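You operate a simulated robot arm through the tools that you are given. There is no shell and no other tool. Be economical: measure what you need, move in short steps, check, and stop when the job is done.

You are at the controls of a simulated robot arm. One attempt, no reset.

JOB
Bring the flat strip in the bender up to 90 degrees.
Fine: clamp it and set the angle knob before bending; leave the lever down and the clamp open.

The check looks at the end state, three seconds after you hand in, the way a careful person would. Anything else that was tipped, shoved, dropped, spilled or broken makes it a failure.

ROBOT AND FRAMES
A 7-joint arm with a two-finger parallel gripper, fixed in place. Base frame: the origin is at the foot of the arm, x ahead of it, y to its left, z up; the work surface is at about z = 86. Readings come in cm, rad, newtons and seconds.
With the tool pointing down near the work surface it reaches from about 30 to 70 cm from the base axis. Its first joint turns from -1.152 to 1.152 rad. Payload 1.57 kg.
Tool frame: the origin (TCP) lies between the finger pads and is the grasp point; the fingertips stand 3 cm ahead of it; z points along the fingers, y is the line along which they close. Largest opening 11 cm; finger width 2.4, thickness 1.2; the body of the gripper, 4.8 by 11.2 cm, starts 7.8 cm behind the TCP.
Orientation is told as [roll, pitch, yaw] about the base's x, y, z axes, in that order, counted from this pose: with the fingers straight down and closing along the base's y, the tool's x points along the base's -x, its y along +y and its z along -z.

CONTROLS
- The arm moves only by the tool step_arm. Its arguments are lists of equal length, an entry for each row: "travel": the shift along the base's x, y, z in cm, a list of three; "rotation": the turn, a rotation vector about the base's x, y, z in rad, a list of three; "hand": the finger opening in cm, from 0 to 11. In form: {"travel": [[dx, dy, dz], ...], "rotation": [[ax, ay, az], ...], "hand": [hand, ...]}. A call has 1 to 8 rows; each row is the pose to reach, as a shift and turn from the pose commanded when the call began. Rows are played at 5 a second. More than 5 cm and 0.15 rad between two rows, or a gripper value outside its range, and nothing of the call is played. A pose out of reach is approached as far as the arm can. The call stops where the force on the tool passes 90 N (or 10 N more than at its start, if that is more) or the arm is blocked; 0.2 s more then pass. The fingers move at their own pace (about 10.8 cm/s each) and stop on an object; they squeeze with about 30 N. The grip force told is the motor's: it shows also when the fingers shut on nothing. Time passes only in rows, and 0.2 s behind the last, so rows that repeat a pose let the fingers close. It gives the time, the measured TCP pose, the force on the tool (base axes), the opening and the grip force at its end, in the units of the frame above (readings bear some noise), with the torque about the TCP (base axes, N m) and any sound that the robot's microphone picked up.
- Cameras (640 x 400 px; columns grow to the right, rows downward): "scene" is fixed at [17.19, -39.13, 141.89]; the picture's right is [0.73, -0.68, 0.00], its down [-0.29, -0.32, -0.90] and it looks along [0.61, 0.66, -0.43] (base axes); focal length 214 px, centre (320, 200). "wrist" rides on the gripper at [7, 1.6, -14.1] in the tool frame; the picture's right is [-0.23, 0.97, 0.00], its down [-0.85, -0.20, -0.48] and it looks along [-0.47, -0.11, 0.88] (tool axes); focal length 222 px, centre (320, 200). There is no depth. A picture from a camera that has moved, and an enlarged one, comes with that camera's place and axes in the base frame and with its lens.
- grab_frame(camera): a new picture of that camera. No time passes.
- close_up(camera, box): a new picture of the part [left, top, right, bottom] of that camera's present view, enlarged. No time passes.
- close_job(): hands the job in; it is judged then, once.

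Go step by step. Nothing tells you positions but the pictures and the camera data: compare them with the known pose of the tool, close in by small moves and look again before you grip or let go. The budget is 120 turns and 76 pictures, counting those below and the enlarged ones. Unless the task says otherwise, let go and move clear before handing in, and close with one line.

The tools are called after "Request:" by a JSON object that holds its "api" and its "payload". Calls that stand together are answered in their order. step_arm: Moves the arm, as the interface text tells. Its arguments: {"type":"object","properties":{"travel":{"type":"array","items":{"type":"array","items":{"type":"number"}}},"rotation":{"type":"array","items":{"type":"array","items":{"type":"number"}}},"hand":{"type":"array","items":{"type":"number"}}},"required":["travel","rotation","hand"]} The other tools are called the same way: grab_frame (camera) takes a picture; close_up (camera, box) takes an enlarged picture of a part of a camera's view; close_job () hands the job in.

At the start:

```text
time_s: 0.0
position: [37.75, -5.12, 132.37]
orientation: [0.001, 0.001, 0.0]
force: [0.0, 0.2, 0.3]
wrist_torque: [-0.02, 0.0, -0.01]
width: 10.99
grip_force: 0.0
```

scene: 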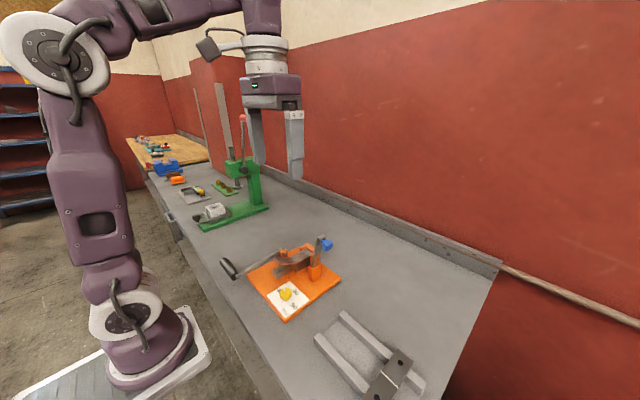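
wrist: 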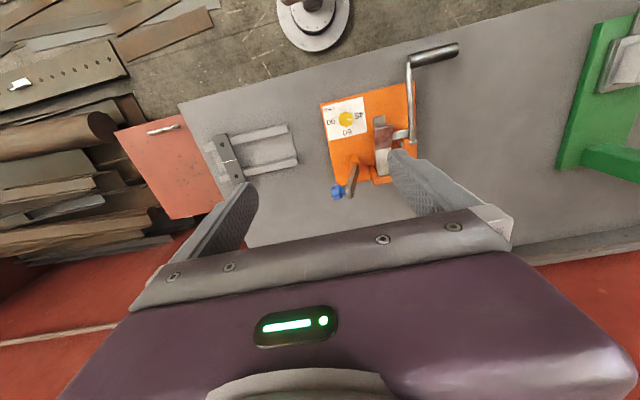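

I see an orange bender on the bench with a yellow knob on a white dial, a clamp lever with a blue tip and a bending lever with a dark grip. I'll look at it enlarged first.

Request:
{"api": "close_up", "payload": {"camera": "scene", "box": [210, 225, 350, 325]}}

Request:
{"api": "close_up", "payload": {"camera": "wrist", "box": [310, 30, 470, 210]}}

```text
4.00 times, centred on (280, 275) of scene
camera zoom: at [17.19, -39.13, 141.89], right [0.73, -0.68, 0.0], down [-0.29, -0.32, -0.9], along [0.61, 0.66, -0.43], focal length 858 px, centre (480, -100)
```

zoom: 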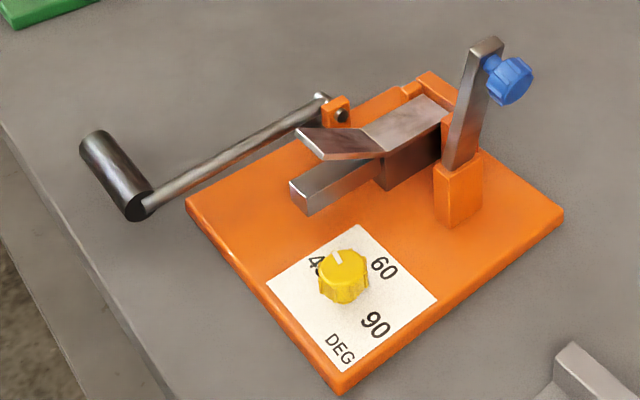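

```text
2.22 times, centred on (390, 120) of wrist
camera zoom: at [30.64, -3.63, 146.41], right [0.23, 0.97, 0.0], down [0.85, -0.2, 0.48], along [0.47, -0.11, -0.88], focal length 494 px, centre (164, 378)
```

zoom: 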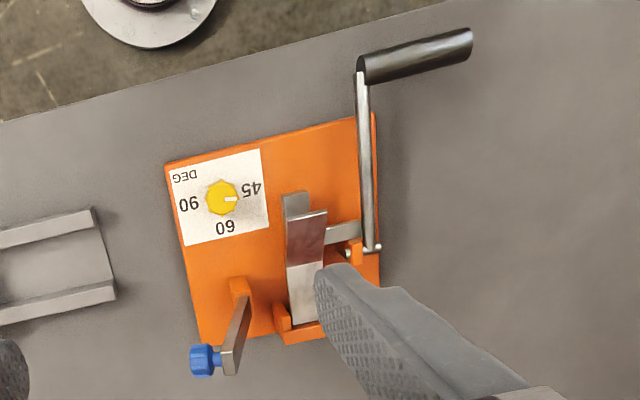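

The plate lies about x 36–52, y −5–18. I place the angle knob near (40.5, 0.7, 90), the open clamp lever around (52, −3, 91–107) and the bending lever grip at (32, 15–25, 92) with its pivot near x 49. I'll move down above the knob and look again.

Request:
{"api": "step_arm", "payload": {"travel": [[0.5, 1, -4.5], [1, 2, -9], [1.5, 3, -13.5], [2, 4, -18], [2.5, 5, -22], [2.75, 5.8, -26]], "rotation": [[0, 0, 0], [0, 0, 0], [0, 0, 0], [0, 0, 0], [0, 0, 0], [0, 0, 0]], "hand": [11, 11, 11, 11, 11, 11]}}

Request:
{"api": "grab_frame", "payload": {"camera": "wrist"}}

Request:
{"api": "close_up", "payload": {"camera": "scene", "box": [210, 210, 350, 325]}}

```text
time_s: 1.4
position: [40.51, 0.76, 106.22]
orientation: [0.001, -0.001, -0.001]
force: [0.0, 0.4, -0.4]
wrist_torque: [0.02, 0.0, -0.04]
width: 10.98
grip_force: 0.1
```

```text
71 pictures are left
camera wrist: at [33.51, 2.38, 120.26], right [0.23, 0.97, 0.0], down [0.85, -0.2, 0.48], along [0.47, -0.11, -0.88], focal length 222 px, centre (320, 200)
```

wrist: 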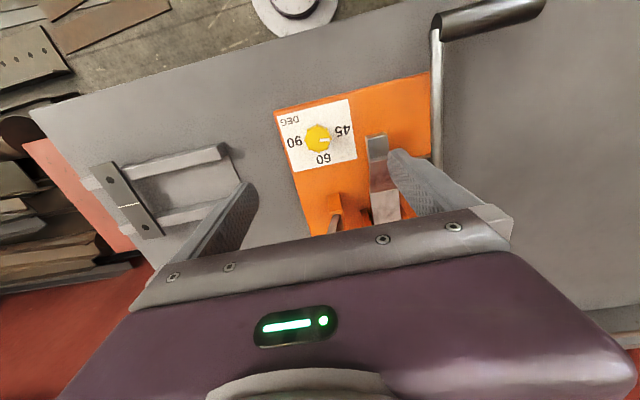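

```text
3.48 times, centred on (280, 268) of scene
camera zoom: at [17.19, -39.13, 141.89], right [0.73, -0.68, 0.0], down [-0.29, -0.32, -0.9], along [0.61, 0.66, -0.43], focal length 746 px, centre (459, -35)
```

zoom: 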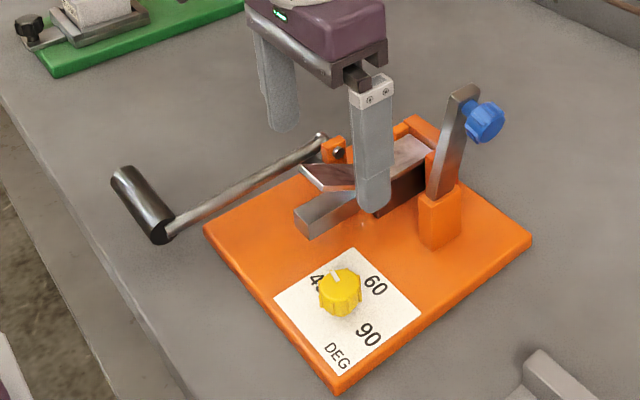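

The knob is under the tool, slightly toward −y. I'll check the pointer and the labels in detail.

Request:
{"api": "close_up", "payload": {"camera": "wrist", "box": [265, 85, 365, 175]}}

Request:
{"api": "close_up", "payload": {"camera": "wrist", "box": [320, 70, 460, 240]}}

```text
4.44 times, centred on (315, 130) of wrist
camera zoom: at [33.51, 2.38, 120.26], right [0.23, 0.97, 0.0], down [0.85, -0.2, 0.48], along [0.47, -0.11, -0.88], focal length 987 px, centre (342, 511)
```

zoom: 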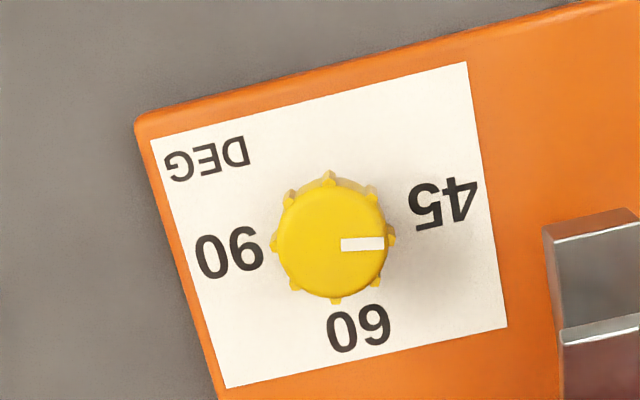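

```text
2.35 times, centred on (390, 155) of wrist
camera zoom: at [33.51, 2.38, 120.26], right [0.23, 0.97, 0.0], down [0.85, -0.2, 0.48], along [0.47, -0.11, -0.88], focal length 523 px, centre (155, 306)
```

zoom: 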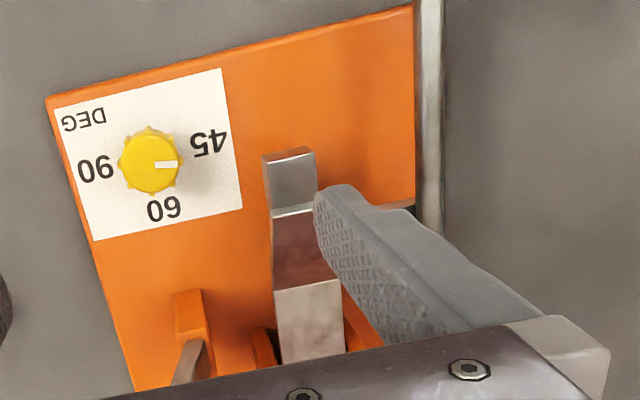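

The pointer stands about 10° past "45", toward "60"; "90" lies on the −y side. It needs about −170° about z, which I'll do in two strokes, starting each at yaw +0.75.

Request:
{"api": "step_arm", "payload": {"travel": [[0, -0.1, -2], [0, -0.2, -4], [0, -0.25, -6], [0, -0.25, -8], [0, -0.25, -10], [0, -0.25, -12], [0, -0.25, -13.5], [0, -0.25, -14.7]], "rotation": [[0, 0, 0.15], [0, 0, 0.3], [0, 0, 0.45], [0, 0, 0.6], [0, 0, 0.75], [0, 0, 0.75], [0, 0, 0.75], [0, 0, 0.75]], "hand": [8, 6.5, 6.5, 6.5, 6.5, 6.5, 6.5, 6.5]}}

Request:
{"api": "grab_frame", "payload": {"camera": "wrist"}}

Request:
{"api": "close_up", "payload": {"camera": "scene", "box": [210, 210, 350, 325]}}

```text
time_s: 3.2
position: [40.43, 0.28, 91.63]
orientation: [-0.001, -0.002, 0.752]
force: [0.7, -0.4, 0.3]
wrist_torque: [0.01, -0.01, -0.02]
width: 6.48
grip_force: 0.1
```

```text
67 pictures are left
camera wrist: at [34.11, -3.26, 105.75], right [-0.5, 0.87, 0.0], down [0.76, 0.44, 0.48], along [0.42, 0.24, -0.88], focal length 222 px, centre (320, 200)
```

wrist: 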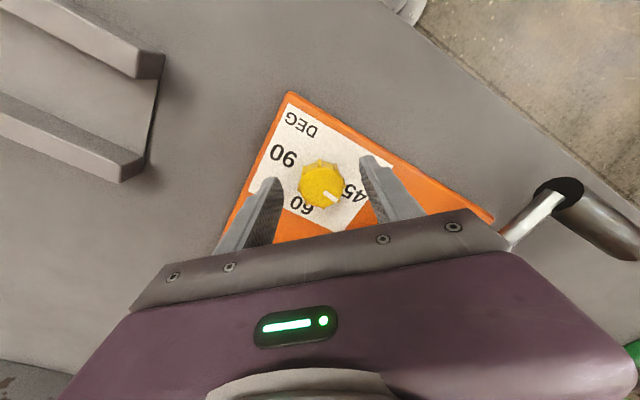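

```text
3.48 times, centred on (280, 268) of scene
camera zoom: at [17.19, -39.13, 141.89], right [0.73, -0.68, 0.0], down [-0.29, -0.32, -0.9], along [0.61, 0.66, -0.43], focal length 746 px, centre (459, -35)
```

zoom: 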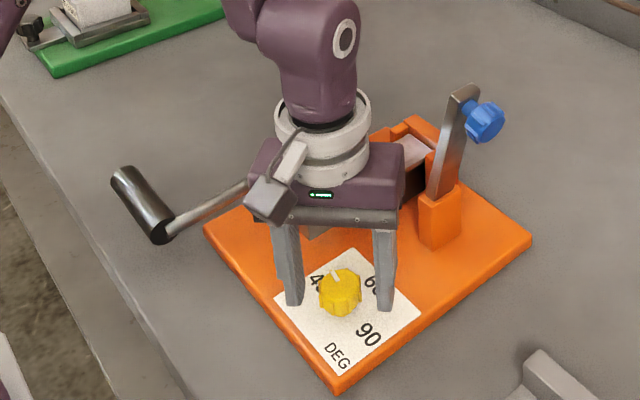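

The knob sits between the fingers, about 0.2 cm toward +y. I'll adjust, close and turn the first stroke.

Request:
{"api": "step_arm", "payload": {"travel": [[0.05, 0.2, -0.3], [0.05, 0.2, -0.3], [0.05, 0.2, -0.3], [0.05, 0.2, -0.3]], "rotation": [[0, 0, 0], [0, 0, 0], [0, 0, 0], [0, 0, 0]], "hand": [6.5, 4, 1.5, 1.5]}}

```text
time_s: 4.2
position: [40.48, 0.55, 91.27]
orientation: [0.0, 0.001, 0.751]
force: [0.9, -2.6, -7.6]
wrist_torque: [0.09, -0.39, -0.13]
width: 3.3
grip_force: 40.9
```

The fingers hold the knob at a width of 3.3 cm. Now I turn −1.05 to start.

Request:
{"api": "step_arm", "payload": {"travel": [[0, 0, 0], [0, 0, 0], [0, 0, 0], [0, 0, 0], [0, 0, 0], [0, 0, 0], [0, 0, 0]], "rotation": [[0, 0, -0.15], [0, 0, -0.3], [0, 0, -0.45], [0, 0, -0.6], [0, 0, -0.75], [0, 0, -0.9], [0, 0, -1.05]], "hand": [1.5, 1.5, 1.5, 1.5, 1.5, 1.5, 1.5]}}

Request:
{"api": "grab_frame", "payload": {"camera": "wrist"}}

```text
time_s: 5.8
position: [40.58, 0.5, 91.41]
orientation: [0.001, -0.003, -0.303]
force: [12.6, -9.0, 19.3]
wrist_torque: [-0.18, -0.05, 0.04]
width: 3.31
grip_force: 41.2
```

```text
65 pictures are left
camera wrist: at [34.3, 4.09, 105.4], right [0.51, 0.86, 0.0], down [0.76, -0.45, 0.48], along [0.41, -0.24, -0.88], focal length 222 px, centre (320, 200)
```

wrist: 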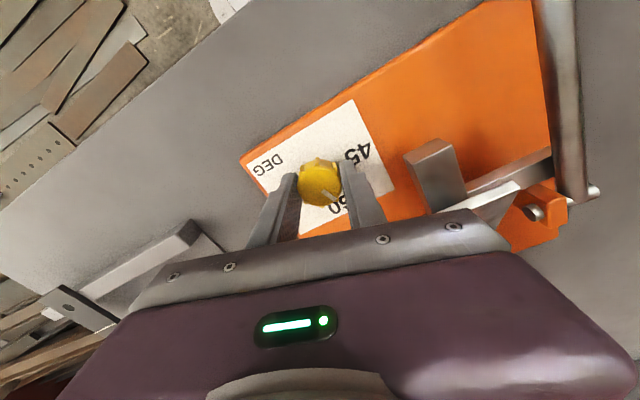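

The knob turns with the hand. I'll continue to about yaw −1.2.

Request:
{"api": "step_arm", "payload": {"travel": [[0, 0, 0], [0, 0, 0], [0, 0, 0], [0, 0, 0], [0, 0, 0], [0, 0, 0], [0, 0, 0]], "rotation": [[0, 0, -0.15], [0, 0, -0.3], [0, 0, -0.45], [0, 0, -0.6], [0, 0, -0.75], [0, 0, -0.9], [0, 0, -1.05]], "hand": [1.5, 1.5, 1.5, 1.5, 1.5, 1.5, 1.5]}}

Request:
{"api": "grab_frame", "payload": {"camera": "wrist"}}

```text
time_s: 7.4
position: [40.52, 0.5, 91.29]
orientation: [0.001, -0.002, -1.352]
force: [10.5, -23.9, 11.9]
wrist_torque: [-0.1, -0.03, -0.02]
width: 3.28
grip_force: 40.6
```

```text
64 pictures are left
camera wrist: at [40.5, 7.62, 105.36], right [1.0, -0.01, 0.0], down [-0.01, -0.88, 0.48], along [0.0, -0.48, -0.88], focal length 222 px, centre (320, 200)
```

wrist: 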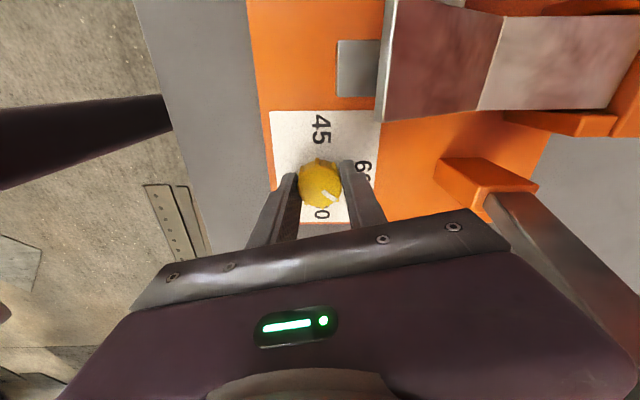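

The pointer is about 35° past "60"; about 50–55° remain to "90". I'll continue carefully.

Request:
{"api": "step_arm", "payload": {"travel": [[0, 0, 0], [0, 0, 0], [0, 0, 0], [0, 0, 0], [0, 0, 0], [0, 0, 0], [0, 0, 0]], "rotation": [[0, 0, -0.15], [0, 0, -0.3], [0, 0, -0.45], [0, 0, -0.6], [0, 0, -0.75], [0, 0, -0.9], [0, 0, -0.9]], "hand": [1.5, 1.5, 1.5, 1.5, 1.5, 1.5, 1.5]}}

Request:
{"api": "close_up", "payload": {"camera": "wrist", "box": [240, 100, 400, 250]}}

```text
time_s: 9.0
position: [40.63, 0.56, 91.27]
orientation: [0.0, 0.003, -2.249]
force: [14.8, 4.1, -5.9]
wrist_torque: [-0.01, -0.8, 0.59]
width: 3.37
grip_force: 41.6
```

```text
2.67 times, centred on (320, 175) of wrist
camera zoom: at [46.18, 5.02, 105.42], right [0.62, -0.79, 0.0], down [-0.69, -0.54, 0.48], along [-0.38, -0.29, -0.88], focal length 592 px, centre (320, 267)
```

zoom: 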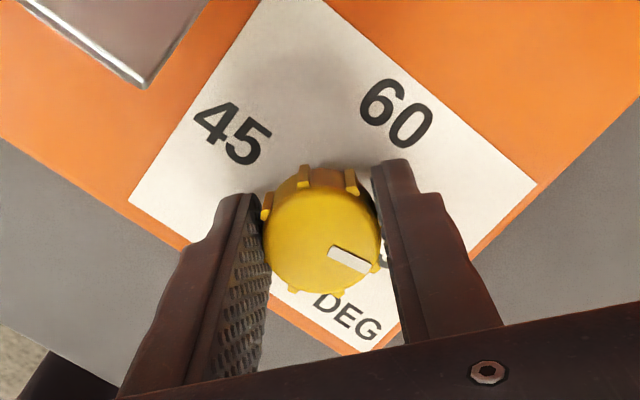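

The pointer is close to "90", with some torque felt. I'll let go, lift and look at it without the fingers in the way.

Request:
{"api": "step_arm", "payload": {"travel": [[0, 0, 0], [0, 0, 0], [0, 0, 2.5], [0, 0, 5], [0, 0, 9]], "rotation": [[0, 0, 0], [0, 0, 0], [0, 0, 0], [0, 0, 0], [0, 0, 0]], "hand": [5, 6.5, 6.5, 6.5, 6.5]}}

Request:
{"api": "close_up", "payload": {"camera": "wrist", "box": [240, 60, 400, 210]}}

Request:
{"api": "close_up", "payload": {"camera": "scene", "box": [260, 270, 320, 320]}}

```text
time_s: 10.2
position: [40.75, 0.64, 100.24]
orientation: [0.002, 0.001, -2.25]
force: [0.6, -0.2, -0.1]
wrist_torque: [0.01, -0.01, -0.01]
width: 6.51
grip_force: 0.1
```

```text
2.67 times, centred on (320, 135) of wrist
camera zoom: at [46.27, 4.94, 114.38], right [0.61, -0.79, 0.0], down [-0.69, -0.54, 0.48], along [-0.38, -0.29, -0.88], focal length 592 px, centre (320, 373)
```

zoom: 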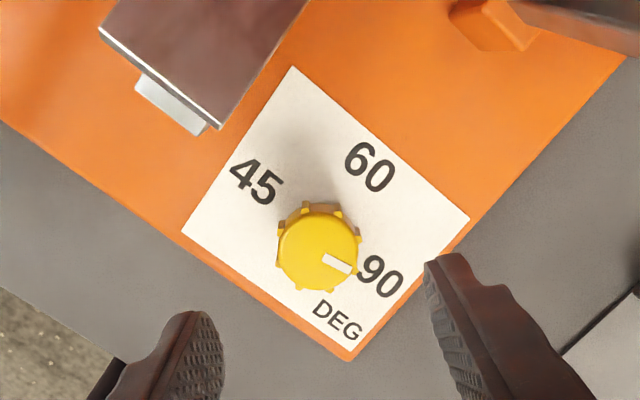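

```text
8.00 times, centred on (290, 295) of scene
camera zoom: at [17.19, -39.14, 141.89], right [0.73, -0.68, 0.0], down [-0.29, -0.32, -0.9], along [0.61, 0.66, -0.43], focal length 1716 px, centre (560, -560)
```

zoom: 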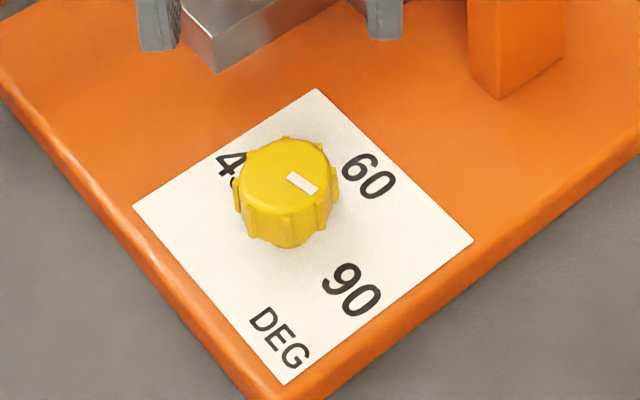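

The pointer looks about 10–15° short of the "90" direction, either at a stop or from slip. I'll regrip with the hand turned back a bit and turn slightly further to find out.

Request:
{"api": "step_arm", "payload": {"travel": [[-0.2, -0.1, -2], [-0.2, -0.1, -4], [-0.2, -0.1, -6], [-0.2, -0.1, -9], [-0.2, -0.1, -9], [-0.2, -0.1, -9], [-0.2, -0.1, -9]], "rotation": [[0, 0, 0.15], [0, 0, 0.3], [0, 0, 0.4], [0, 0, 0.4], [0, 0, 0.4], [0, 0, 0.4], [0, 0, 0.4]], "hand": [6.5, 6.5, 6.5, 6.5, 4, 1.5, 1.5]}}

Request:
{"api": "step_arm", "payload": {"travel": [[0, 0, 0], [0, 0, 0], [0, 0, 0], [0, 0, 0]], "rotation": [[0, 0, -0.1], [0, 0, -0.2], [0, 0, -0.25], [0, 0, -0.25]], "hand": [1.5, 1.5, 1.5, 1.5]}}

Request:
{"api": "close_up", "payload": {"camera": "wrist", "box": [240, 100, 400, 250]}}

```text
time_s: 11.8
position: [40.45, 0.3, 91.37]
orientation: [0.003, -0.003, -1.849]
force: [19.4, -3.8, -21.2]
wrist_torque: [0.13, -0.04, 0.06]
width: 3.41
grip_force: 41.5
```

```text
time_s: 12.8
position: [40.41, 0.26, 91.38]
orientation: [0.001, -0.001, -2.099]
force: [20.9, -1.5, 11.1]
wrist_torque: [-0.11, -0.11, 0.78]
width: 3.29
grip_force: 41.5
```

```text
2.67 times, centred on (320, 175) of wrist
camera zoom: at [45.24, 5.55, 105.45], right [0.73, -0.69, 0.0], down [-0.6, -0.64, 0.48], along [-0.33, -0.35, -0.88], focal length 592 px, centre (320, 267)
```

zoom: 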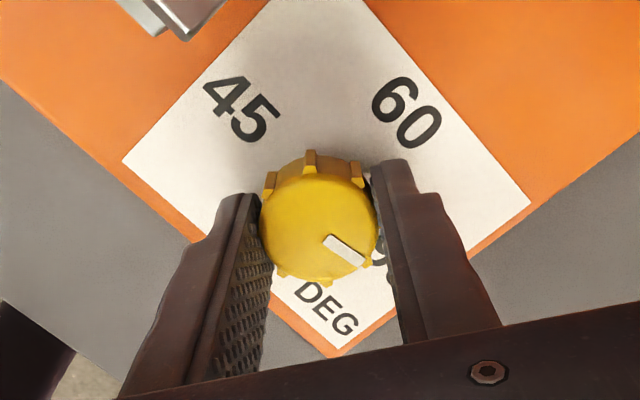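

Torque about the finger axis rises to 0.78 N m as I turn, so the knob seems to be against its upper stop. I'll release, lift and look again from the original direction.

Request:
{"api": "step_arm", "payload": {"travel": [[0, 0, 0], [0, 0, 0], [0, 0, 2.5], [0, 0, 5], [0, 0, 9]], "rotation": [[0, 0, 0], [0, 0, 0], [0, 0, 0], [0, 0, 0.15], [0, 0, 0.3]], "hand": [5, 6.5, 6.5, 6.5, 6.5]}}

Request:
{"api": "step_arm", "payload": {"travel": [[0, 0, 1], [0, 0, 2], [0, 0, 3], [0, 0, 4], [0, 0, 5], [0, 0, 6], [0, 0, 6], [0, 0, 6]], "rotation": [[0, 0, 0.15], [0, 0, 0.3], [0, 0, 0.45], [0, 0, 0.6], [0, 0, 0.75], [0, 0, 0.9], [0, 0, 1.05], [0, 0, 1.2]], "hand": [6.5, 6.5, 6.5, 6.5, 6.5, 6.5, 6.5, 6.5]}}

Request:
{"api": "step_arm", "payload": {"travel": [[0, 0, 0], [0, 0, 0], [0, 0, 0], [0, 0, 0]], "rotation": [[0, 0, 0.15], [0, 0, 0.3], [0, 0, 0.45], [0, 0, 0.6]], "hand": [6.5, 6.5, 6.5, 6.5]}}

Request:
{"api": "close_up", "payload": {"camera": "wrist", "box": [265, 85, 365, 175]}}

```text
time_s: 14.0
position: [40.38, 0.46, 100.38]
orientation: [-0.001, 0.0, -1.799]
force: [0.4, 0.1, 0.8]
wrist_torque: [0.01, 0.03, -0.04]
width: 6.52
grip_force: 0.0
```

```text
time_s: 15.8
position: [40.38, 0.44, 106.25]
orientation: [0.0, 0.001, -0.598]
force: [0.1, 0.1, 1.1]
wrist_torque: [-0.03, 0.02, -0.03]
width: 6.5
grip_force: 0.0
```

```text
time_s: 16.8
position: [40.31, 0.39, 106.35]
orientation: [0.0, 0.0, 0.004]
force: [-0.6, -1.2, 0.0]
wrist_torque: [-0.03, 0.0, 0.02]
width: 6.52
grip_force: 0.1
```

```text
4.44 times, centred on (315, 130) of wrist
camera zoom: at [33.26, 1.99, 120.43], right [0.22, 0.97, 0.0], down [0.86, -0.2, 0.48], along [0.47, -0.11, -0.88], focal length 987 px, centre (342, 511)
```

zoom: 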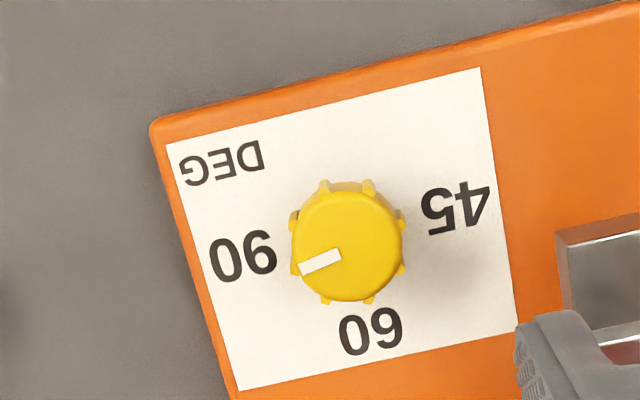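

The knob now points at "90", at its stop, mirroring where it stood at "45". Next is the clamp, which I'll inspect.

Request:
{"api": "close_up", "payload": {"camera": "scene", "box": [270, 225, 345, 290]}}

Request:
{"api": "step_arm", "payload": {"travel": [[-2, 1, 3], [-4, 2, 6], [-6, 3, 9], [-7, 4, 9]], "rotation": [[0, 0, 0], [0, 0, 0], [0, 0, 0], [0, 0, 0]], "hand": [6.5, 6.5, 8, 11]}}

Request:
{"api": "close_up", "payload": {"camera": "wrist", "box": [240, 40, 480, 230]}}

```text
6.15 times, centred on (308, 258) of scene
camera zoom: at [17.19, -39.13, 141.89], right [0.73, -0.68, 0.0], down [-0.29, -0.32, -0.9], along [0.61, 0.66, -0.43], focal length 1320 px, centre (397, -154)
```

zoom: 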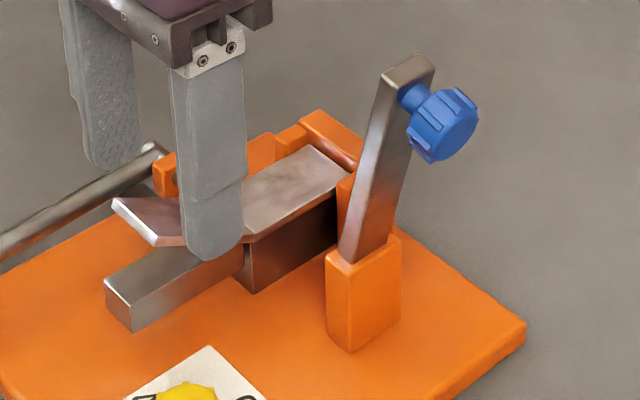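

```text
time_s: 17.8
position: [33.23, 4.48, 115.52]
orientation: [0.001, -0.002, 0.0]
force: [-0.2, 0.4, 0.9]
wrist_torque: [0.05, 0.0, -0.01]
width: 10.99
grip_force: 0.0
```

```text
2.11 times, centred on (360, 135) of wrist
camera zoom: at [26.18, 6.07, 129.5], right [0.23, 0.97, 0.0], down [0.85, -0.2, 0.48], along [0.47, -0.11, -0.88], focal length 468 px, centre (236, 337)
```

zoom: 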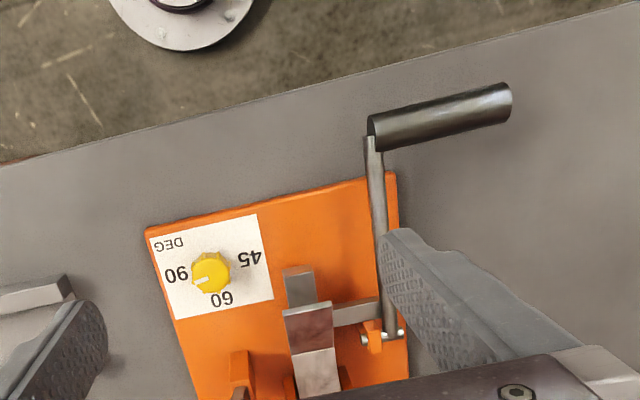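

The clamp lever hinges in the orange post (about x 51, y 0, z 94). It leans toward −y with the blue knob on its outer face near (52, −5, 104.6), so it closes by swinging toward +y over the strip. I'll go behind it on the −y side with closed fingers.

Request:
{"api": "step_arm", "payload": {"travel": [[2.5, -3, 1], [5, -6, 1.5], [7.5, -9, 1.5], [10, -12, 1.5], [13, -14.5, 1.5], [16, -15, 1.5], [18.5, -15, 1.5]], "rotation": [[0, 0, 0], [0, 0, 0], [0, 0, 0], [0, 0, 0], [0, 0, 0], [0, 0, 0], [0, 0, 0]], "hand": [6, 0, 0, 0, 0, 0, 0]}}

Request:
{"api": "step_arm", "payload": {"travel": [[0, 0, -4], [0, 0, -8], [0, 0, -12]], "rotation": [[0, 0, 0], [0, 0, 0], [0, 0, 0]], "hand": [0, 0, 0]}}

Request:
{"api": "close_up", "payload": {"camera": "scene", "box": [240, 170, 400, 300]}}

Request:
{"api": "grab_frame", "payload": {"camera": "wrist"}}

```text
time_s: 19.4
position: [51.88, -10.82, 116.72]
orientation: [0.0, 0.001, 0.0]
force: [-0.1, 0.0, -0.2]
wrist_torque: [0.01, 0.02, 0.01]
width: 0.01
grip_force: 21.5
```

```text
time_s: 20.2
position: [51.58, -10.68, 104.64]
orientation: [-0.001, -0.001, -0.001]
force: [0.0, 0.8, -0.4]
wrist_torque: [-0.02, 0.0, 0.0]
width: 0.02
grip_force: 21.3
```

```text
3.08 times, centred on (320, 235) of scene
camera zoom: at [17.19, -39.13, 141.89], right [0.73, -0.68, 0.0], down [-0.29, -0.32, -0.9], along [0.61, 0.66, -0.43], focal length 660 px, centre (320, 92)
```

zoom: 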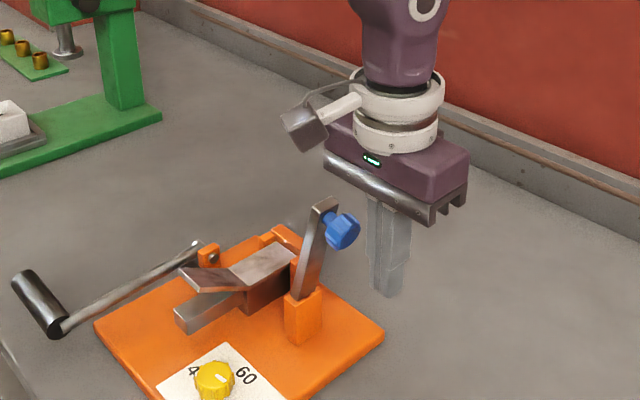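

```text
55 pictures are left
camera wrist: at [44.48, -9.14, 118.72], right [0.23, 0.97, 0.0], down [0.85, -0.2, 0.48], along [0.47, -0.11, -0.88], focal length 222 px, centre (320, 200)
```

wrist: 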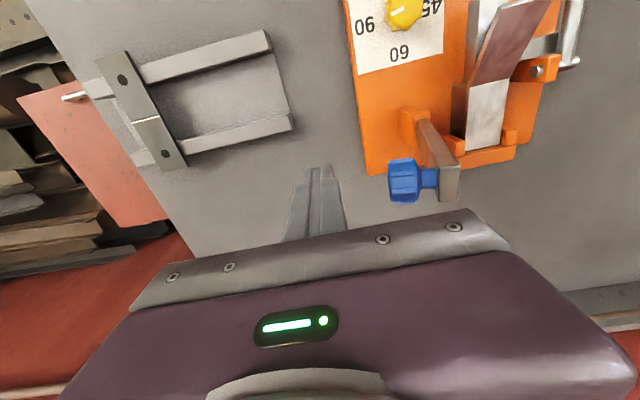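

The closed fingers are level with the blue knob on its −y side. Now I push toward +y in small steps.

Request:
{"api": "step_arm", "payload": {"travel": [[0.2, 1.5, 0], [0.2, 3, 0], [0.2, 4, 0], [0.2, 5, 0], [0.2, 6, 0], [0.2, 7, 0]], "rotation": [[0, 0, 0], [0, 0, 0], [0, 0, 0], [0, 0, 0], [0, 0, 0], [0, 0, 0]], "hand": [0, 0, 0, 0, 0, 0]}}

Request:
{"api": "close_up", "payload": {"camera": "scene", "box": [240, 170, 400, 300]}}

```text
time_s: 21.6
position: [51.97, -3.55, 104.97]
orientation: [0.0, -0.002, 0.0]
force: [0.6, -0.6, 0.7]
wrist_torque: [-0.01, 0.04, 0.02]
width: 0.0
grip_force: 20.7
```

```text
3.08 times, centred on (320, 235) of scene
camera zoom: at [17.19, -39.14, 141.89], right [0.73, -0.68, 0.0], down [-0.29, -0.32, -0.9], along [0.61, 0.66, -0.43], focal length 660 px, centre (320, 92)
```

zoom: 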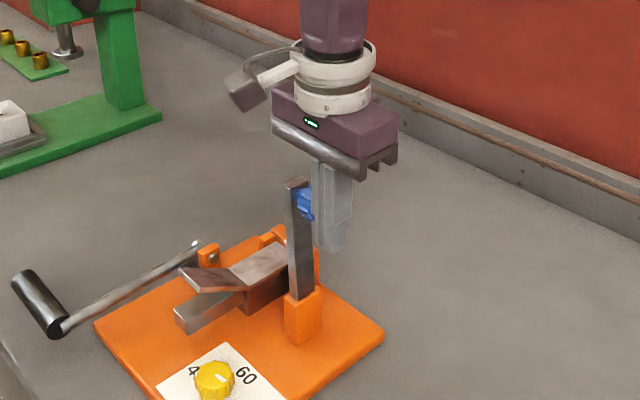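

The lever swings easily and is nearly upright. I'll continue pushing.

Request:
{"api": "step_arm", "payload": {"travel": [[0, 1, 0], [0, 2, 0], [0, 3, 0], [0, 4, 0], [0, 5, 0], [0, 6, 0]], "rotation": [[0, 0, 0], [0, 0, 0], [0, 0, 0], [0, 0, 0], [0, 0, 0], [0, 0, 0]], "hand": [0, 0, 0, 0, 0, 0]}}

Request:
{"api": "close_up", "payload": {"camera": "scene", "box": [240, 170, 400, 300]}}

```text
time_s: 23.0
position: [52.03, 2.34, 104.84]
orientation: [-0.001, 0.001, -0.003]
force: [-0.6, -0.3, -0.8]
wrist_torque: [-0.01, 0.01, 0.04]
width: 0.0
grip_force: 21.4
```

```text
3.08 times, centred on (320, 235) of scene
camera zoom: at [17.19, -39.13, 141.89], right [0.73, -0.68, 0.0], down [-0.29, -0.32, -0.9], along [0.61, 0.66, -0.43], focal length 660 px, centre (320, 92)
```

zoom: 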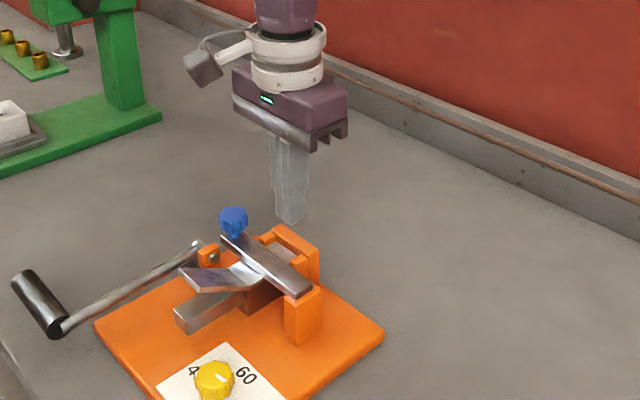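

The clamp lever has swung over and lies across the strip. I'll lift, move above the blue knob and check whether it's fully down.

Request:
{"api": "step_arm", "payload": {"travel": [[0, 1, 2], [0, 4, 4], [0, 7, 4], [0, 10, 4]], "rotation": [[0, 0, 0], [0, 0, 0], [0, 0, 0], [0, 0, 0]], "hand": [0, 0, 0, 0]}}

Request:
{"api": "grab_frame", "payload": {"camera": "wrist"}}

Request:
{"api": "close_up", "payload": {"camera": "scene", "box": [270, 215, 345, 280]}}

```text
time_s: 24.0
position: [51.93, 12.53, 108.84]
orientation: [0.0, 0.0, -0.001]
force: [-0.2, 0.3, -0.1]
wrist_torque: [-0.04, 0.02, -0.01]
width: 0.0
grip_force: 20.7
```

```text
52 pictures are left
camera wrist: at [44.79, 14.07, 122.92], right [0.23, 0.97, 0.0], down [0.85, -0.2, 0.48], along [0.47, -0.11, -0.88], focal length 222 px, centre (320, 200)
```

wrist: 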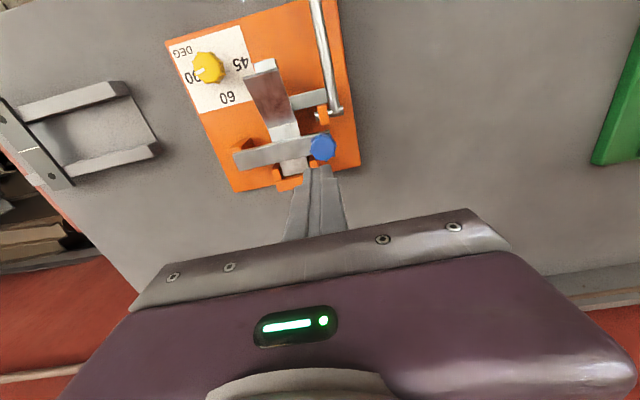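

```text
6.15 times, centred on (308, 248) of scene
camera zoom: at [17.19, -39.14, 141.89], right [0.73, -0.68, 0.0], down [-0.29, -0.32, -0.9], along [0.61, 0.66, -0.43], focal length 1320 px, centre (397, -92)
```

zoom: 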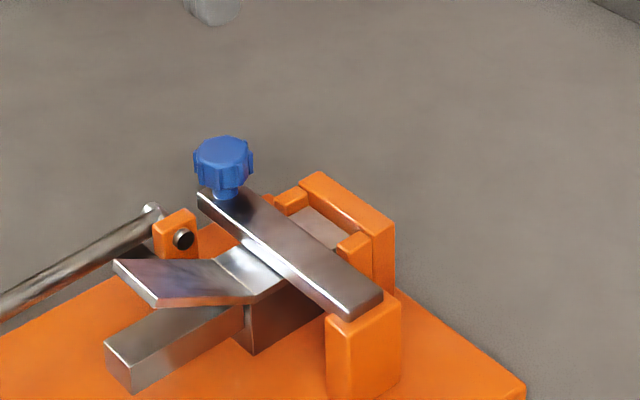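

The blue knob top is at about (51.8, 12.7, 97.5), straight under my fingertips. I'll press it down gently to seat the clamp.

Request:
{"api": "step_arm", "payload": {"travel": [[-0.1, 0.1, -3], [-0.1, 0.1, -6], [-0.1, 0.1, -7], [-0.1, 0.1, -7.5], [-0.1, 0.1, -8], [-0.1, 0.1, -8.5]], "rotation": [[0, 0, 0], [0, 0, 0], [0, 0, 0], [0, 0, 0], [0, 0, 0], [0, 0, 0]], "hand": [0, 0, 0, 0, 0, 0]}}

```text
time_s: 25.4
position: [51.83, 12.54, 100.19]
orientation: [0.0, -0.002, 0.0]
force: [0.5, 0.5, -0.1]
wrist_torque: [0.02, 0.01, 0.02]
width: 0.01
grip_force: 21.2
```

Request:
{"api": "step_arm", "payload": {"travel": [[0, 0, -0.4], [0, 0, -0.8], [0, 0, -1.2], [0, 0, -1.6]], "rotation": [[0, 0, 0], [0, 0, 0], [0, 0, 0], [0, 0, 0]], "hand": [0, 0, 0, 0]}}

Request:
{"api": "grab_frame", "payload": {"camera": "wrist"}}

Request:
{"api": "close_up", "payload": {"camera": "scene", "box": [270, 215, 345, 280]}}

```text
time_s: 26.1
position: [51.79, 12.57, 99.92]
orientation: [0.003, -0.007, 0.0]
force: [-15.3, -3.6, 34.2]
wrist_torque: [-0.14, 0.84, -0.03]
width: 0.02
grip_force: 21.1
stopped in row 3: the force on the tool passed its limit at 102 N (the readings are from after the stop); the commanded pose is now the measured one
```

```text
50 pictures are left
camera wrist: at [44.7, 14.1, 114.01], right [0.23, 0.97, 0.0], down [0.85, -0.2, 0.48], along [0.47, -0.11, -0.87], focal length 222 px, centre (320, 200)
```

wrist: 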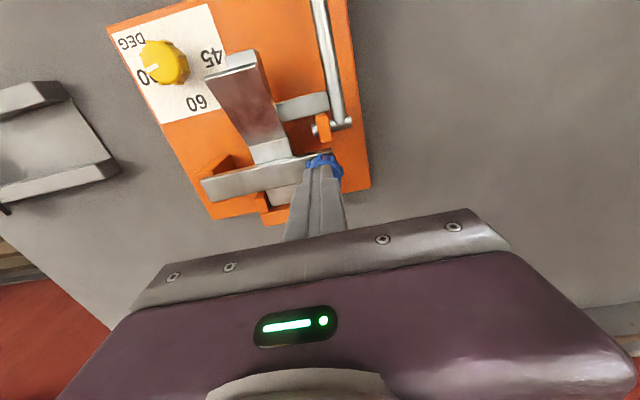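

```text
6.15 times, centred on (308, 248) of scene
camera zoom: at [17.09, -39.16, 141.89], right [0.73, -0.68, 0.0], down [-0.29, -0.32, -0.9], along [0.61, 0.66, -0.43], focal length 1320 px, centre (397, -92)
```

zoom: 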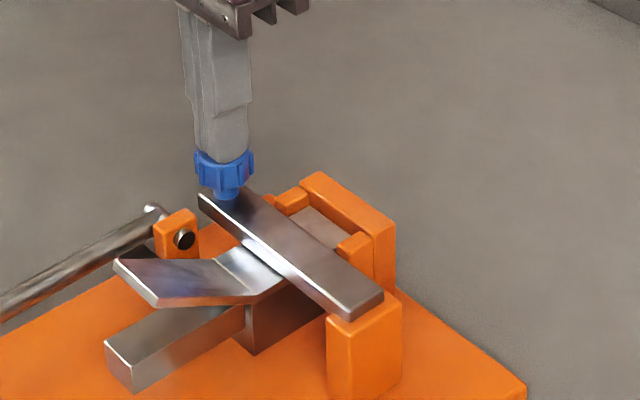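

The clamp is firmly down: it didn't give under the press. Next is the bending lever; I'll lift away, turn so the fingers close along x and move above the grip at about (32, 20).

Request:
{"api": "step_arm", "payload": {"travel": [[0, 0, 4], [0, 0, 8], [-3, 1, 12], [-7, 3, 12], [-11, 5, 12], [-15, 6, 12], [-18, 7, 12], [-20, 7.4, 12]], "rotation": [[0, 0, 0], [0, 0, -0.15], [0, 0, -0.3], [0, 0, -0.45], [0, 0, -0.6], [0, 0, -0.75], [0, 0, -0.9], [0, 0, -1.05]], "hand": [0, 0, 0, 2, 4, 6, 6, 6]}}

Request:
{"api": "step_arm", "payload": {"travel": [[0, 0, 0], [0, 0, 0], [0, 0, 0], [0, 0, 0]], "rotation": [[0, 0, -0.15], [0, 0, -0.3], [0, 0, -0.45], [0, 0, -0.52]], "hand": [6, 6, 6, 6]}}

Request:
{"api": "grab_frame", "payload": {"camera": "wrist"}}

Request:
{"api": "grab_frame", "payload": {"camera": "scene"}}

```text
refused: row 3 steps farther than a row can; nothing moved
```

```text
time_s: 27.1
position: [51.96, 12.54, 99.79]
orientation: [0.001, -0.008, -0.523]
force: [-0.2, -0.8, 0.6]
wrist_torque: [0.01, 0.0, -0.01]
width: 5.98
grip_force: 0.0
```

```text
48 pictures are left
camera wrist: at [46.54, 17.42, 113.84], right [0.68, 0.73, 0.0], down [0.64, -0.6, 0.49], along [0.36, -0.33, -0.87], focal length 222 px, centre (320, 200)
```

wrist: 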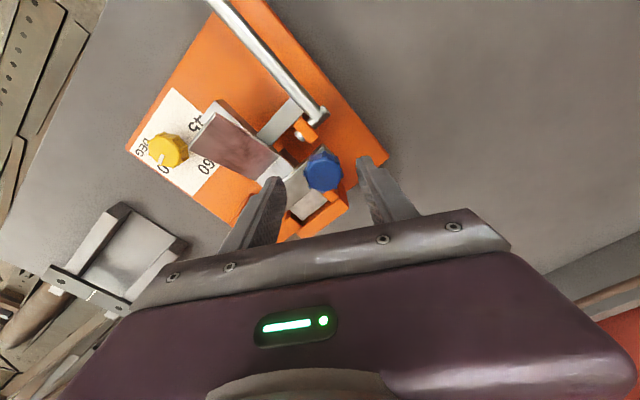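

```text
47 pictures are left
```

scene: 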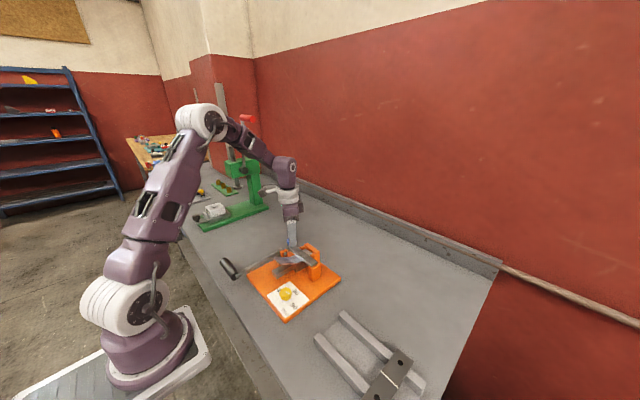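

The first move was refused, so only the turn and opening happened, just above the knob; nothing seems disturbed. I'll now lift and travel with smaller steps.

Request:
{"api": "step_arm", "payload": {"travel": [[0, 0, 4], [0, 0, 8], [0, 0, 12], [-4, 1.5, 12], [-8, 3, 12], [-12, 5, 12], [-16, 6.5, 12], [-20, 7.4, 12]], "rotation": [[0, 0, 0], [0, 0, -0.15], [0, 0, -0.3], [0, 0, -0.45], [0, 0, -0.6], [0, 0, -0.75], [0, 0, -0.9], [0, 0, -1.04]], "hand": [6, 6, 6, 6, 6, 6, 6, 6]}}

Request:
{"api": "grab_frame", "payload": {"camera": "wrist"}}

Request:
{"api": "grab_frame", "payload": {"camera": "scene"}}

```text
time_s: 28.9
position: [31.9, 20.08, 111.69]
orientation: [0.004, -0.009, -1.56]
force: [-0.8, 0.9, 1.0]
wrist_torque: [0.03, -0.01, 0.01]
width: 6.0
grip_force: 0.1
```

```text
46 pictures are left
camera wrist: at [33.31, 27.13, 125.77], right [0.98, -0.22, 0.0], down [-0.19, -0.85, 0.48], along [-0.1, -0.47, -0.87], focal length 222 px, centre (320, 200)
```

wrist: 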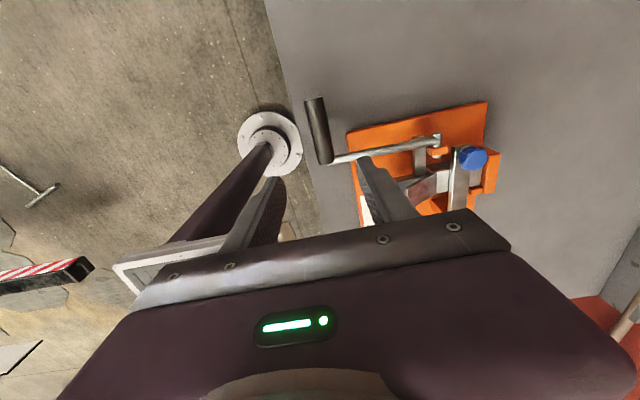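

```text
45 pictures are left
```

scene: 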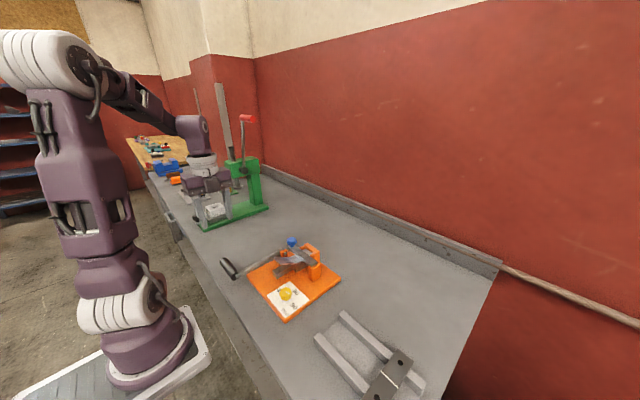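

The grip is centred at about (31.9, 20, 91.7). I'll come down with the hand tilted about 0.45 rad so the lower finger can lift the grip rather than relying on friction.

Request:
{"api": "step_arm", "payload": {"travel": [[-0.5, 0, -3], [-1.5, 0, -6], [-2.5, 0, -9], [-3.5, 0, -12.5], [-3.5, 0, -12.5]], "rotation": [[0, -0.12, 0], [0, -0.24, 0], [0, -0.36, 0], [0, -0.45, 0], [0, -0.45, 0]], "hand": [6, 6, 6, 6, 6]}}

Request:
{"api": "grab_frame", "payload": {"camera": "wrist"}}

Request:
{"api": "close_up", "payload": {"camera": "scene", "box": [140, 160, 340, 310]}}

```text
time_s: 30.1
position: [35.43, 18.09, 106.93]
orientation: [0.342, -0.009, -1.548]
force: [0.1, 0.0, 0.9]
wrist_torque: [0.02, 0.02, 0.0]
width: 6.02
grip_force: 0.0
out of reach, approached as far as the arm can: row 3, 4, 5
```

```text
44 pictures are left
camera wrist: at [31.9, 25.08, 120.64], right [0.92, -0.2, 0.33], down [-0.33, -0.86, 0.39], along [0.2, -0.47, -0.86], focal length 222 px, centre (320, 200)
```

wrist: 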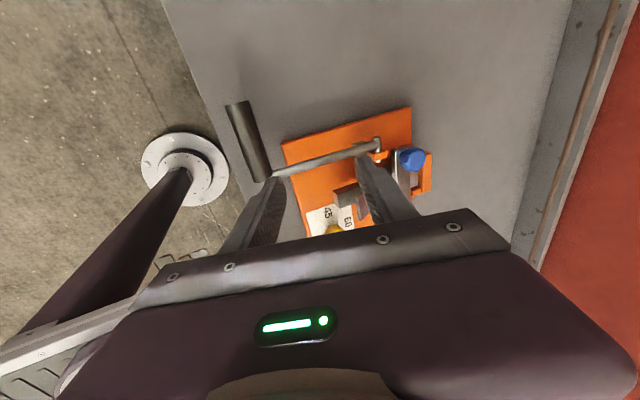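

```text
2.67 times, centred on (240, 235) of scene
camera zoom: at [17.19, -39.13, 141.89], right [0.73, -0.68, 0.0], down [-0.29, -0.32, -0.9], along [0.61, 0.66, -0.43], focal length 572 px, centre (533, 107)
```

zoom: 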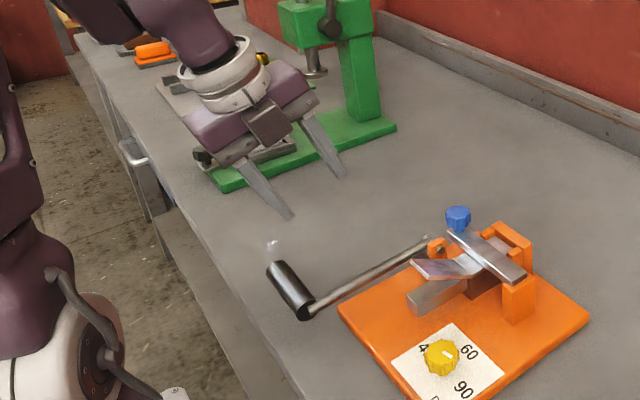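

The tilted pose is out of reach so close to the base. I'll go back to a vertical hand and see where that leaves me.

Request:
{"api": "step_arm", "payload": {"travel": [[0.5, 0, 2], [1.5, 0, 4], [2.5, 0, 6], [3.5, 0, 8]], "rotation": [[0, 0.12, 0], [0, 0.24, 0], [0, 0.36, 0], [0, 0.45, 0]], "hand": [6, 6, 6, 6]}}

```text
time_s: 31.1
position: [38.75, 17.85, 114.85]
orientation: [-0.11, 0.004, -1.545]
force: [0.5, -1.3, 0.8]
wrist_torque: [0.05, 0.0, -0.02]
width: 5.97
grip_force: 0.0
```

The commanded pose follows the measured one. I'll go to (31.9, 20, 100) with the hand vertical.

Request:
{"api": "step_arm", "payload": {"travel": [[-2, 0.7, -3], [-4, 1.4, -6], [-6, 2, -9], [-6.85, 2.2, -12], [-6.85, 2.2, -15]], "rotation": [[0, -0.05, 0], [0, -0.11, 0], [0, -0.11, 0], [0, -0.11, 0], [0, -0.11, 0]], "hand": [6, 6, 6, 6, 6]}}

Request:
{"api": "grab_frame", "payload": {"camera": "wrist"}}

Request:
{"api": "close_up", "payload": {"camera": "scene", "box": [140, 160, 340, 310]}}

```text
time_s: 32.3
position: [31.89, 20.19, 99.82]
orientation: [0.003, 0.0, -1.547]
force: [0.4, 0.7, 0.6]
wrist_torque: [-0.03, 0.01, -0.04]
width: 6.0
grip_force: 0.0
```

```text
42 pictures are left
camera wrist: at [33.25, 27.13, 113.89], right [0.98, -0.2, 0.0], down [-0.18, -0.86, 0.48], along [-0.1, -0.47, -0.88], focal length 222 px, centre (320, 200)
```

wrist: 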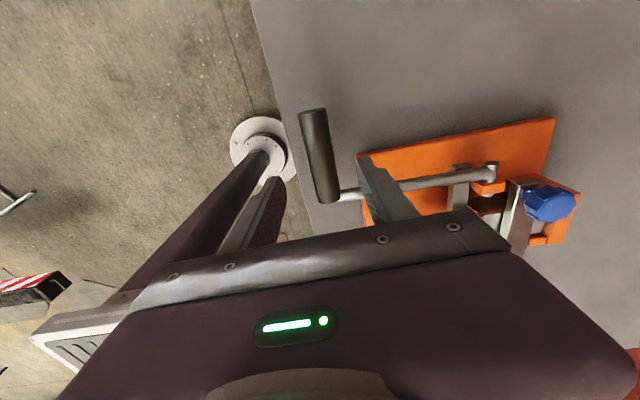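

```text
2.67 times, centred on (240, 235) of scene
camera zoom: at [17.19, -39.14, 141.89], right [0.73, -0.68, 0.0], down [-0.29, -0.32, -0.9], along [0.61, 0.66, -0.43], focal length 572 px, centre (533, 107)
```

zoom: 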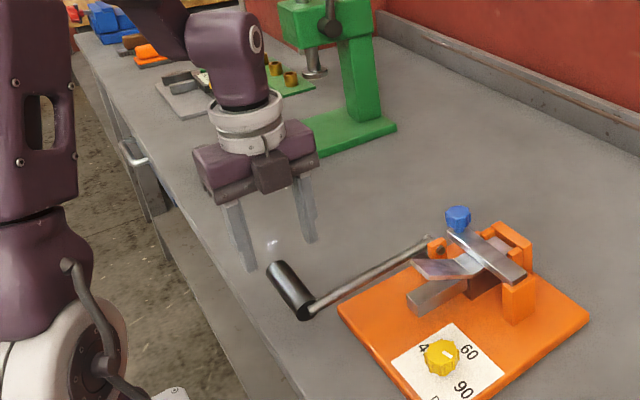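

The grip lies between the open fingers. I'll descend to it and close.

Request:
{"api": "step_arm", "payload": {"travel": [[-0.15, 0, -3], [-0.15, 0, -6], [-0.15, 0, -8.2], [-0.15, 0, -8.2], [-0.15, 0, -8.2], [-0.15, 0, -8.2]], "rotation": [[0, 0, 0], [0, 0, 0], [0, 0, 0], [0, 0, 0], [0, 0, 0], [0, 0, 0]], "hand": [6, 6, 6, 3, 0.5, 0.5]}}

Request:
{"api": "grab_frame", "payload": {"camera": "wrist"}}

Request:
{"api": "close_up", "payload": {"camera": "scene", "box": [180, 190, 330, 310]}}

```text
time_s: 33.7
position: [32.09, 20.14, 91.6]
orientation: [0.005, 0.002, -1.55]
force: [22.8, -4.2, -3.2]
wrist_torque: [0.03, -0.02, -1.07]
width: 2.78
grip_force: 37.9
```

```text
40 pictures are left
camera wrist: at [33.33, 27.11, 105.71], right [0.98, -0.21, 0.0], down [-0.18, -0.86, 0.48], along [-0.1, -0.47, -0.88], focal length 222 px, centre (320, 200)
```

wrist: 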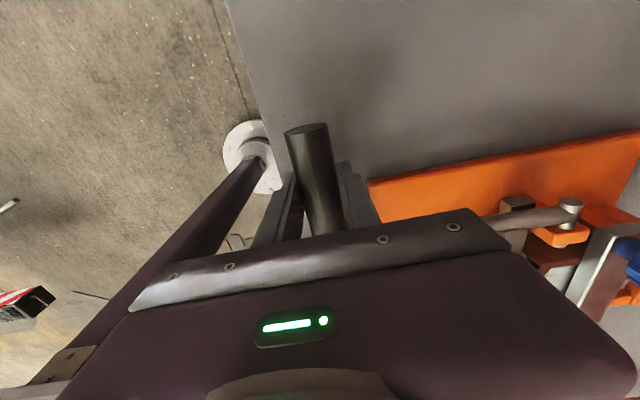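

```text
3.33 times, centred on (255, 250) of scene
camera zoom: at [17.26, -39.14, 141.87], right [0.73, -0.68, 0.0], down [-0.29, -0.32, -0.9], along [0.61, 0.66, -0.43], focal length 715 px, centre (537, 33)
```

zoom: 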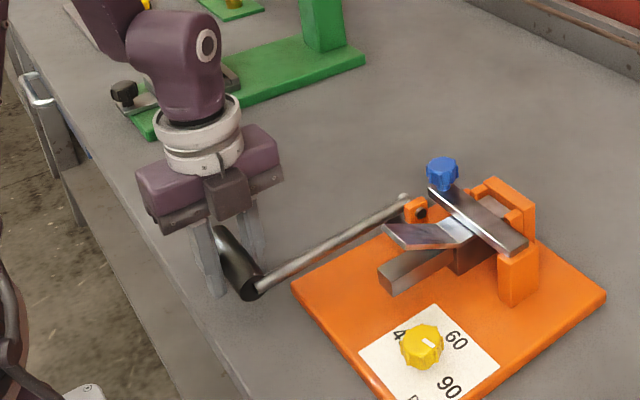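

The grip is held (2.8 cm). I'll lift along the arc around the pivot at about (49.4, 91.2), radius 17.4, starting with 0.3 rad.

Request:
{"api": "step_arm", "payload": {"travel": [[0.25, 0, 0.9], [0.3, 0, 1.74], [0.4, 0, 2.6], [0.6, 0, 3.5], [0.75, 0, 4.3], [0.95, 0, 5.14]], "rotation": [[0, 0, 0], [0, 0, 0], [0, 0, 0], [0, 0, 0], [0, 0, 0], [0, 0, 0]], "hand": [0.5, 0.5, 0.5, 0.5, 0.5, 0.5]}}

Request:
{"api": "close_up", "payload": {"camera": "scene", "box": [180, 190, 330, 310]}}

```text
time_s: 35.1
position: [32.53, 20.12, 96.69]
orientation: [-0.004, -0.004, -1.547]
force: [-27.8, 0.9, 0.0]
wrist_torque: [0.13, 0.36, -0.94]
width: 2.78
grip_force: 38.1
```

```text
3.33 times, centred on (255, 250) of scene
camera zoom: at [17.11, -39.13, 141.9], right [0.73, -0.68, 0.0], down [-0.29, -0.32, -0.9], along [0.61, 0.66, -0.43], focal length 715 px, centre (537, 33)
```

zoom: 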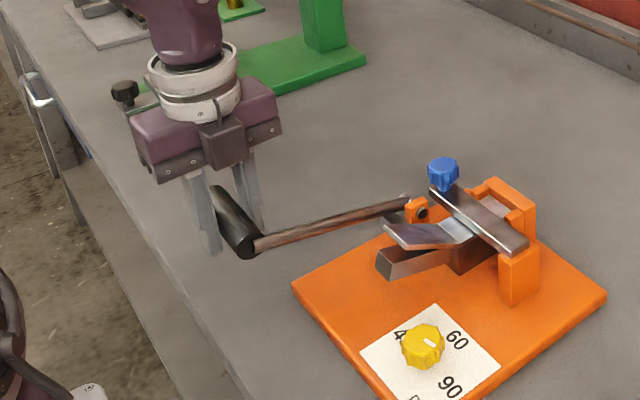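

The lever rises with the hand. The readings suggest a pivot near (48.2, 93.5) with radius 16.1, so I'll follow that arc further.

Request:
{"api": "step_arm", "payload": {"travel": [[-0.1, 0, 0.7], [0.13, 0, 1.5], [0.38, 0, 2.25], [0.68, 0, 3.0], [1.02, 0, 3.75], [1.38, 0, 4.46], [1.8, 0, 5.15], [2.22, 0, 5.83]], "rotation": [[0, 0, 0], [0, 0, 0], [0, 0, 0], [0, 0, 0], [0, 0, 0], [0, 0, 0], [0, 0, 0], [0, 0, 0]], "hand": [0.5, 0.5, 0.5, 0.5, 0.5, 0.5, 0.5, 0.5]}}

Request:
{"api": "close_up", "payload": {"camera": "scene", "box": [180, 190, 330, 310]}}

```text
time_s: 36.9
position: [34.82, 20.25, 102.57]
orientation: [-0.001, 0.0, -1.547]
force: [-21.2, -1.8, 2.1]
wrist_torque: [-0.5, 0.5, -0.9]
width: 2.8
grip_force: 38.5
```

```text
3.33 times, centred on (255, 250) of scene
camera zoom: at [17.13, -39.14, 141.89], right [0.73, -0.68, 0.0], down [-0.29, -0.32, -0.9], along [0.61, 0.66, -0.43], focal length 715 px, centre (537, 33)
```

zoom: 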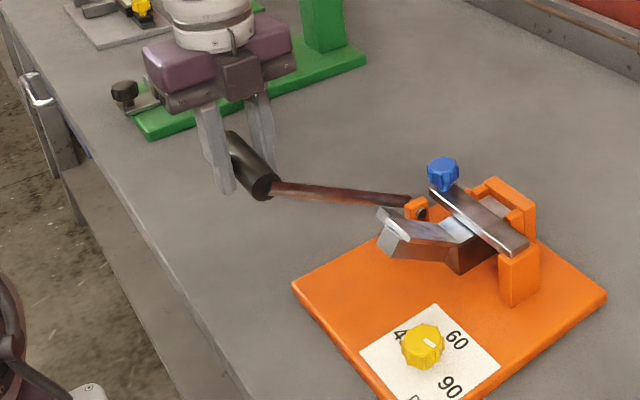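

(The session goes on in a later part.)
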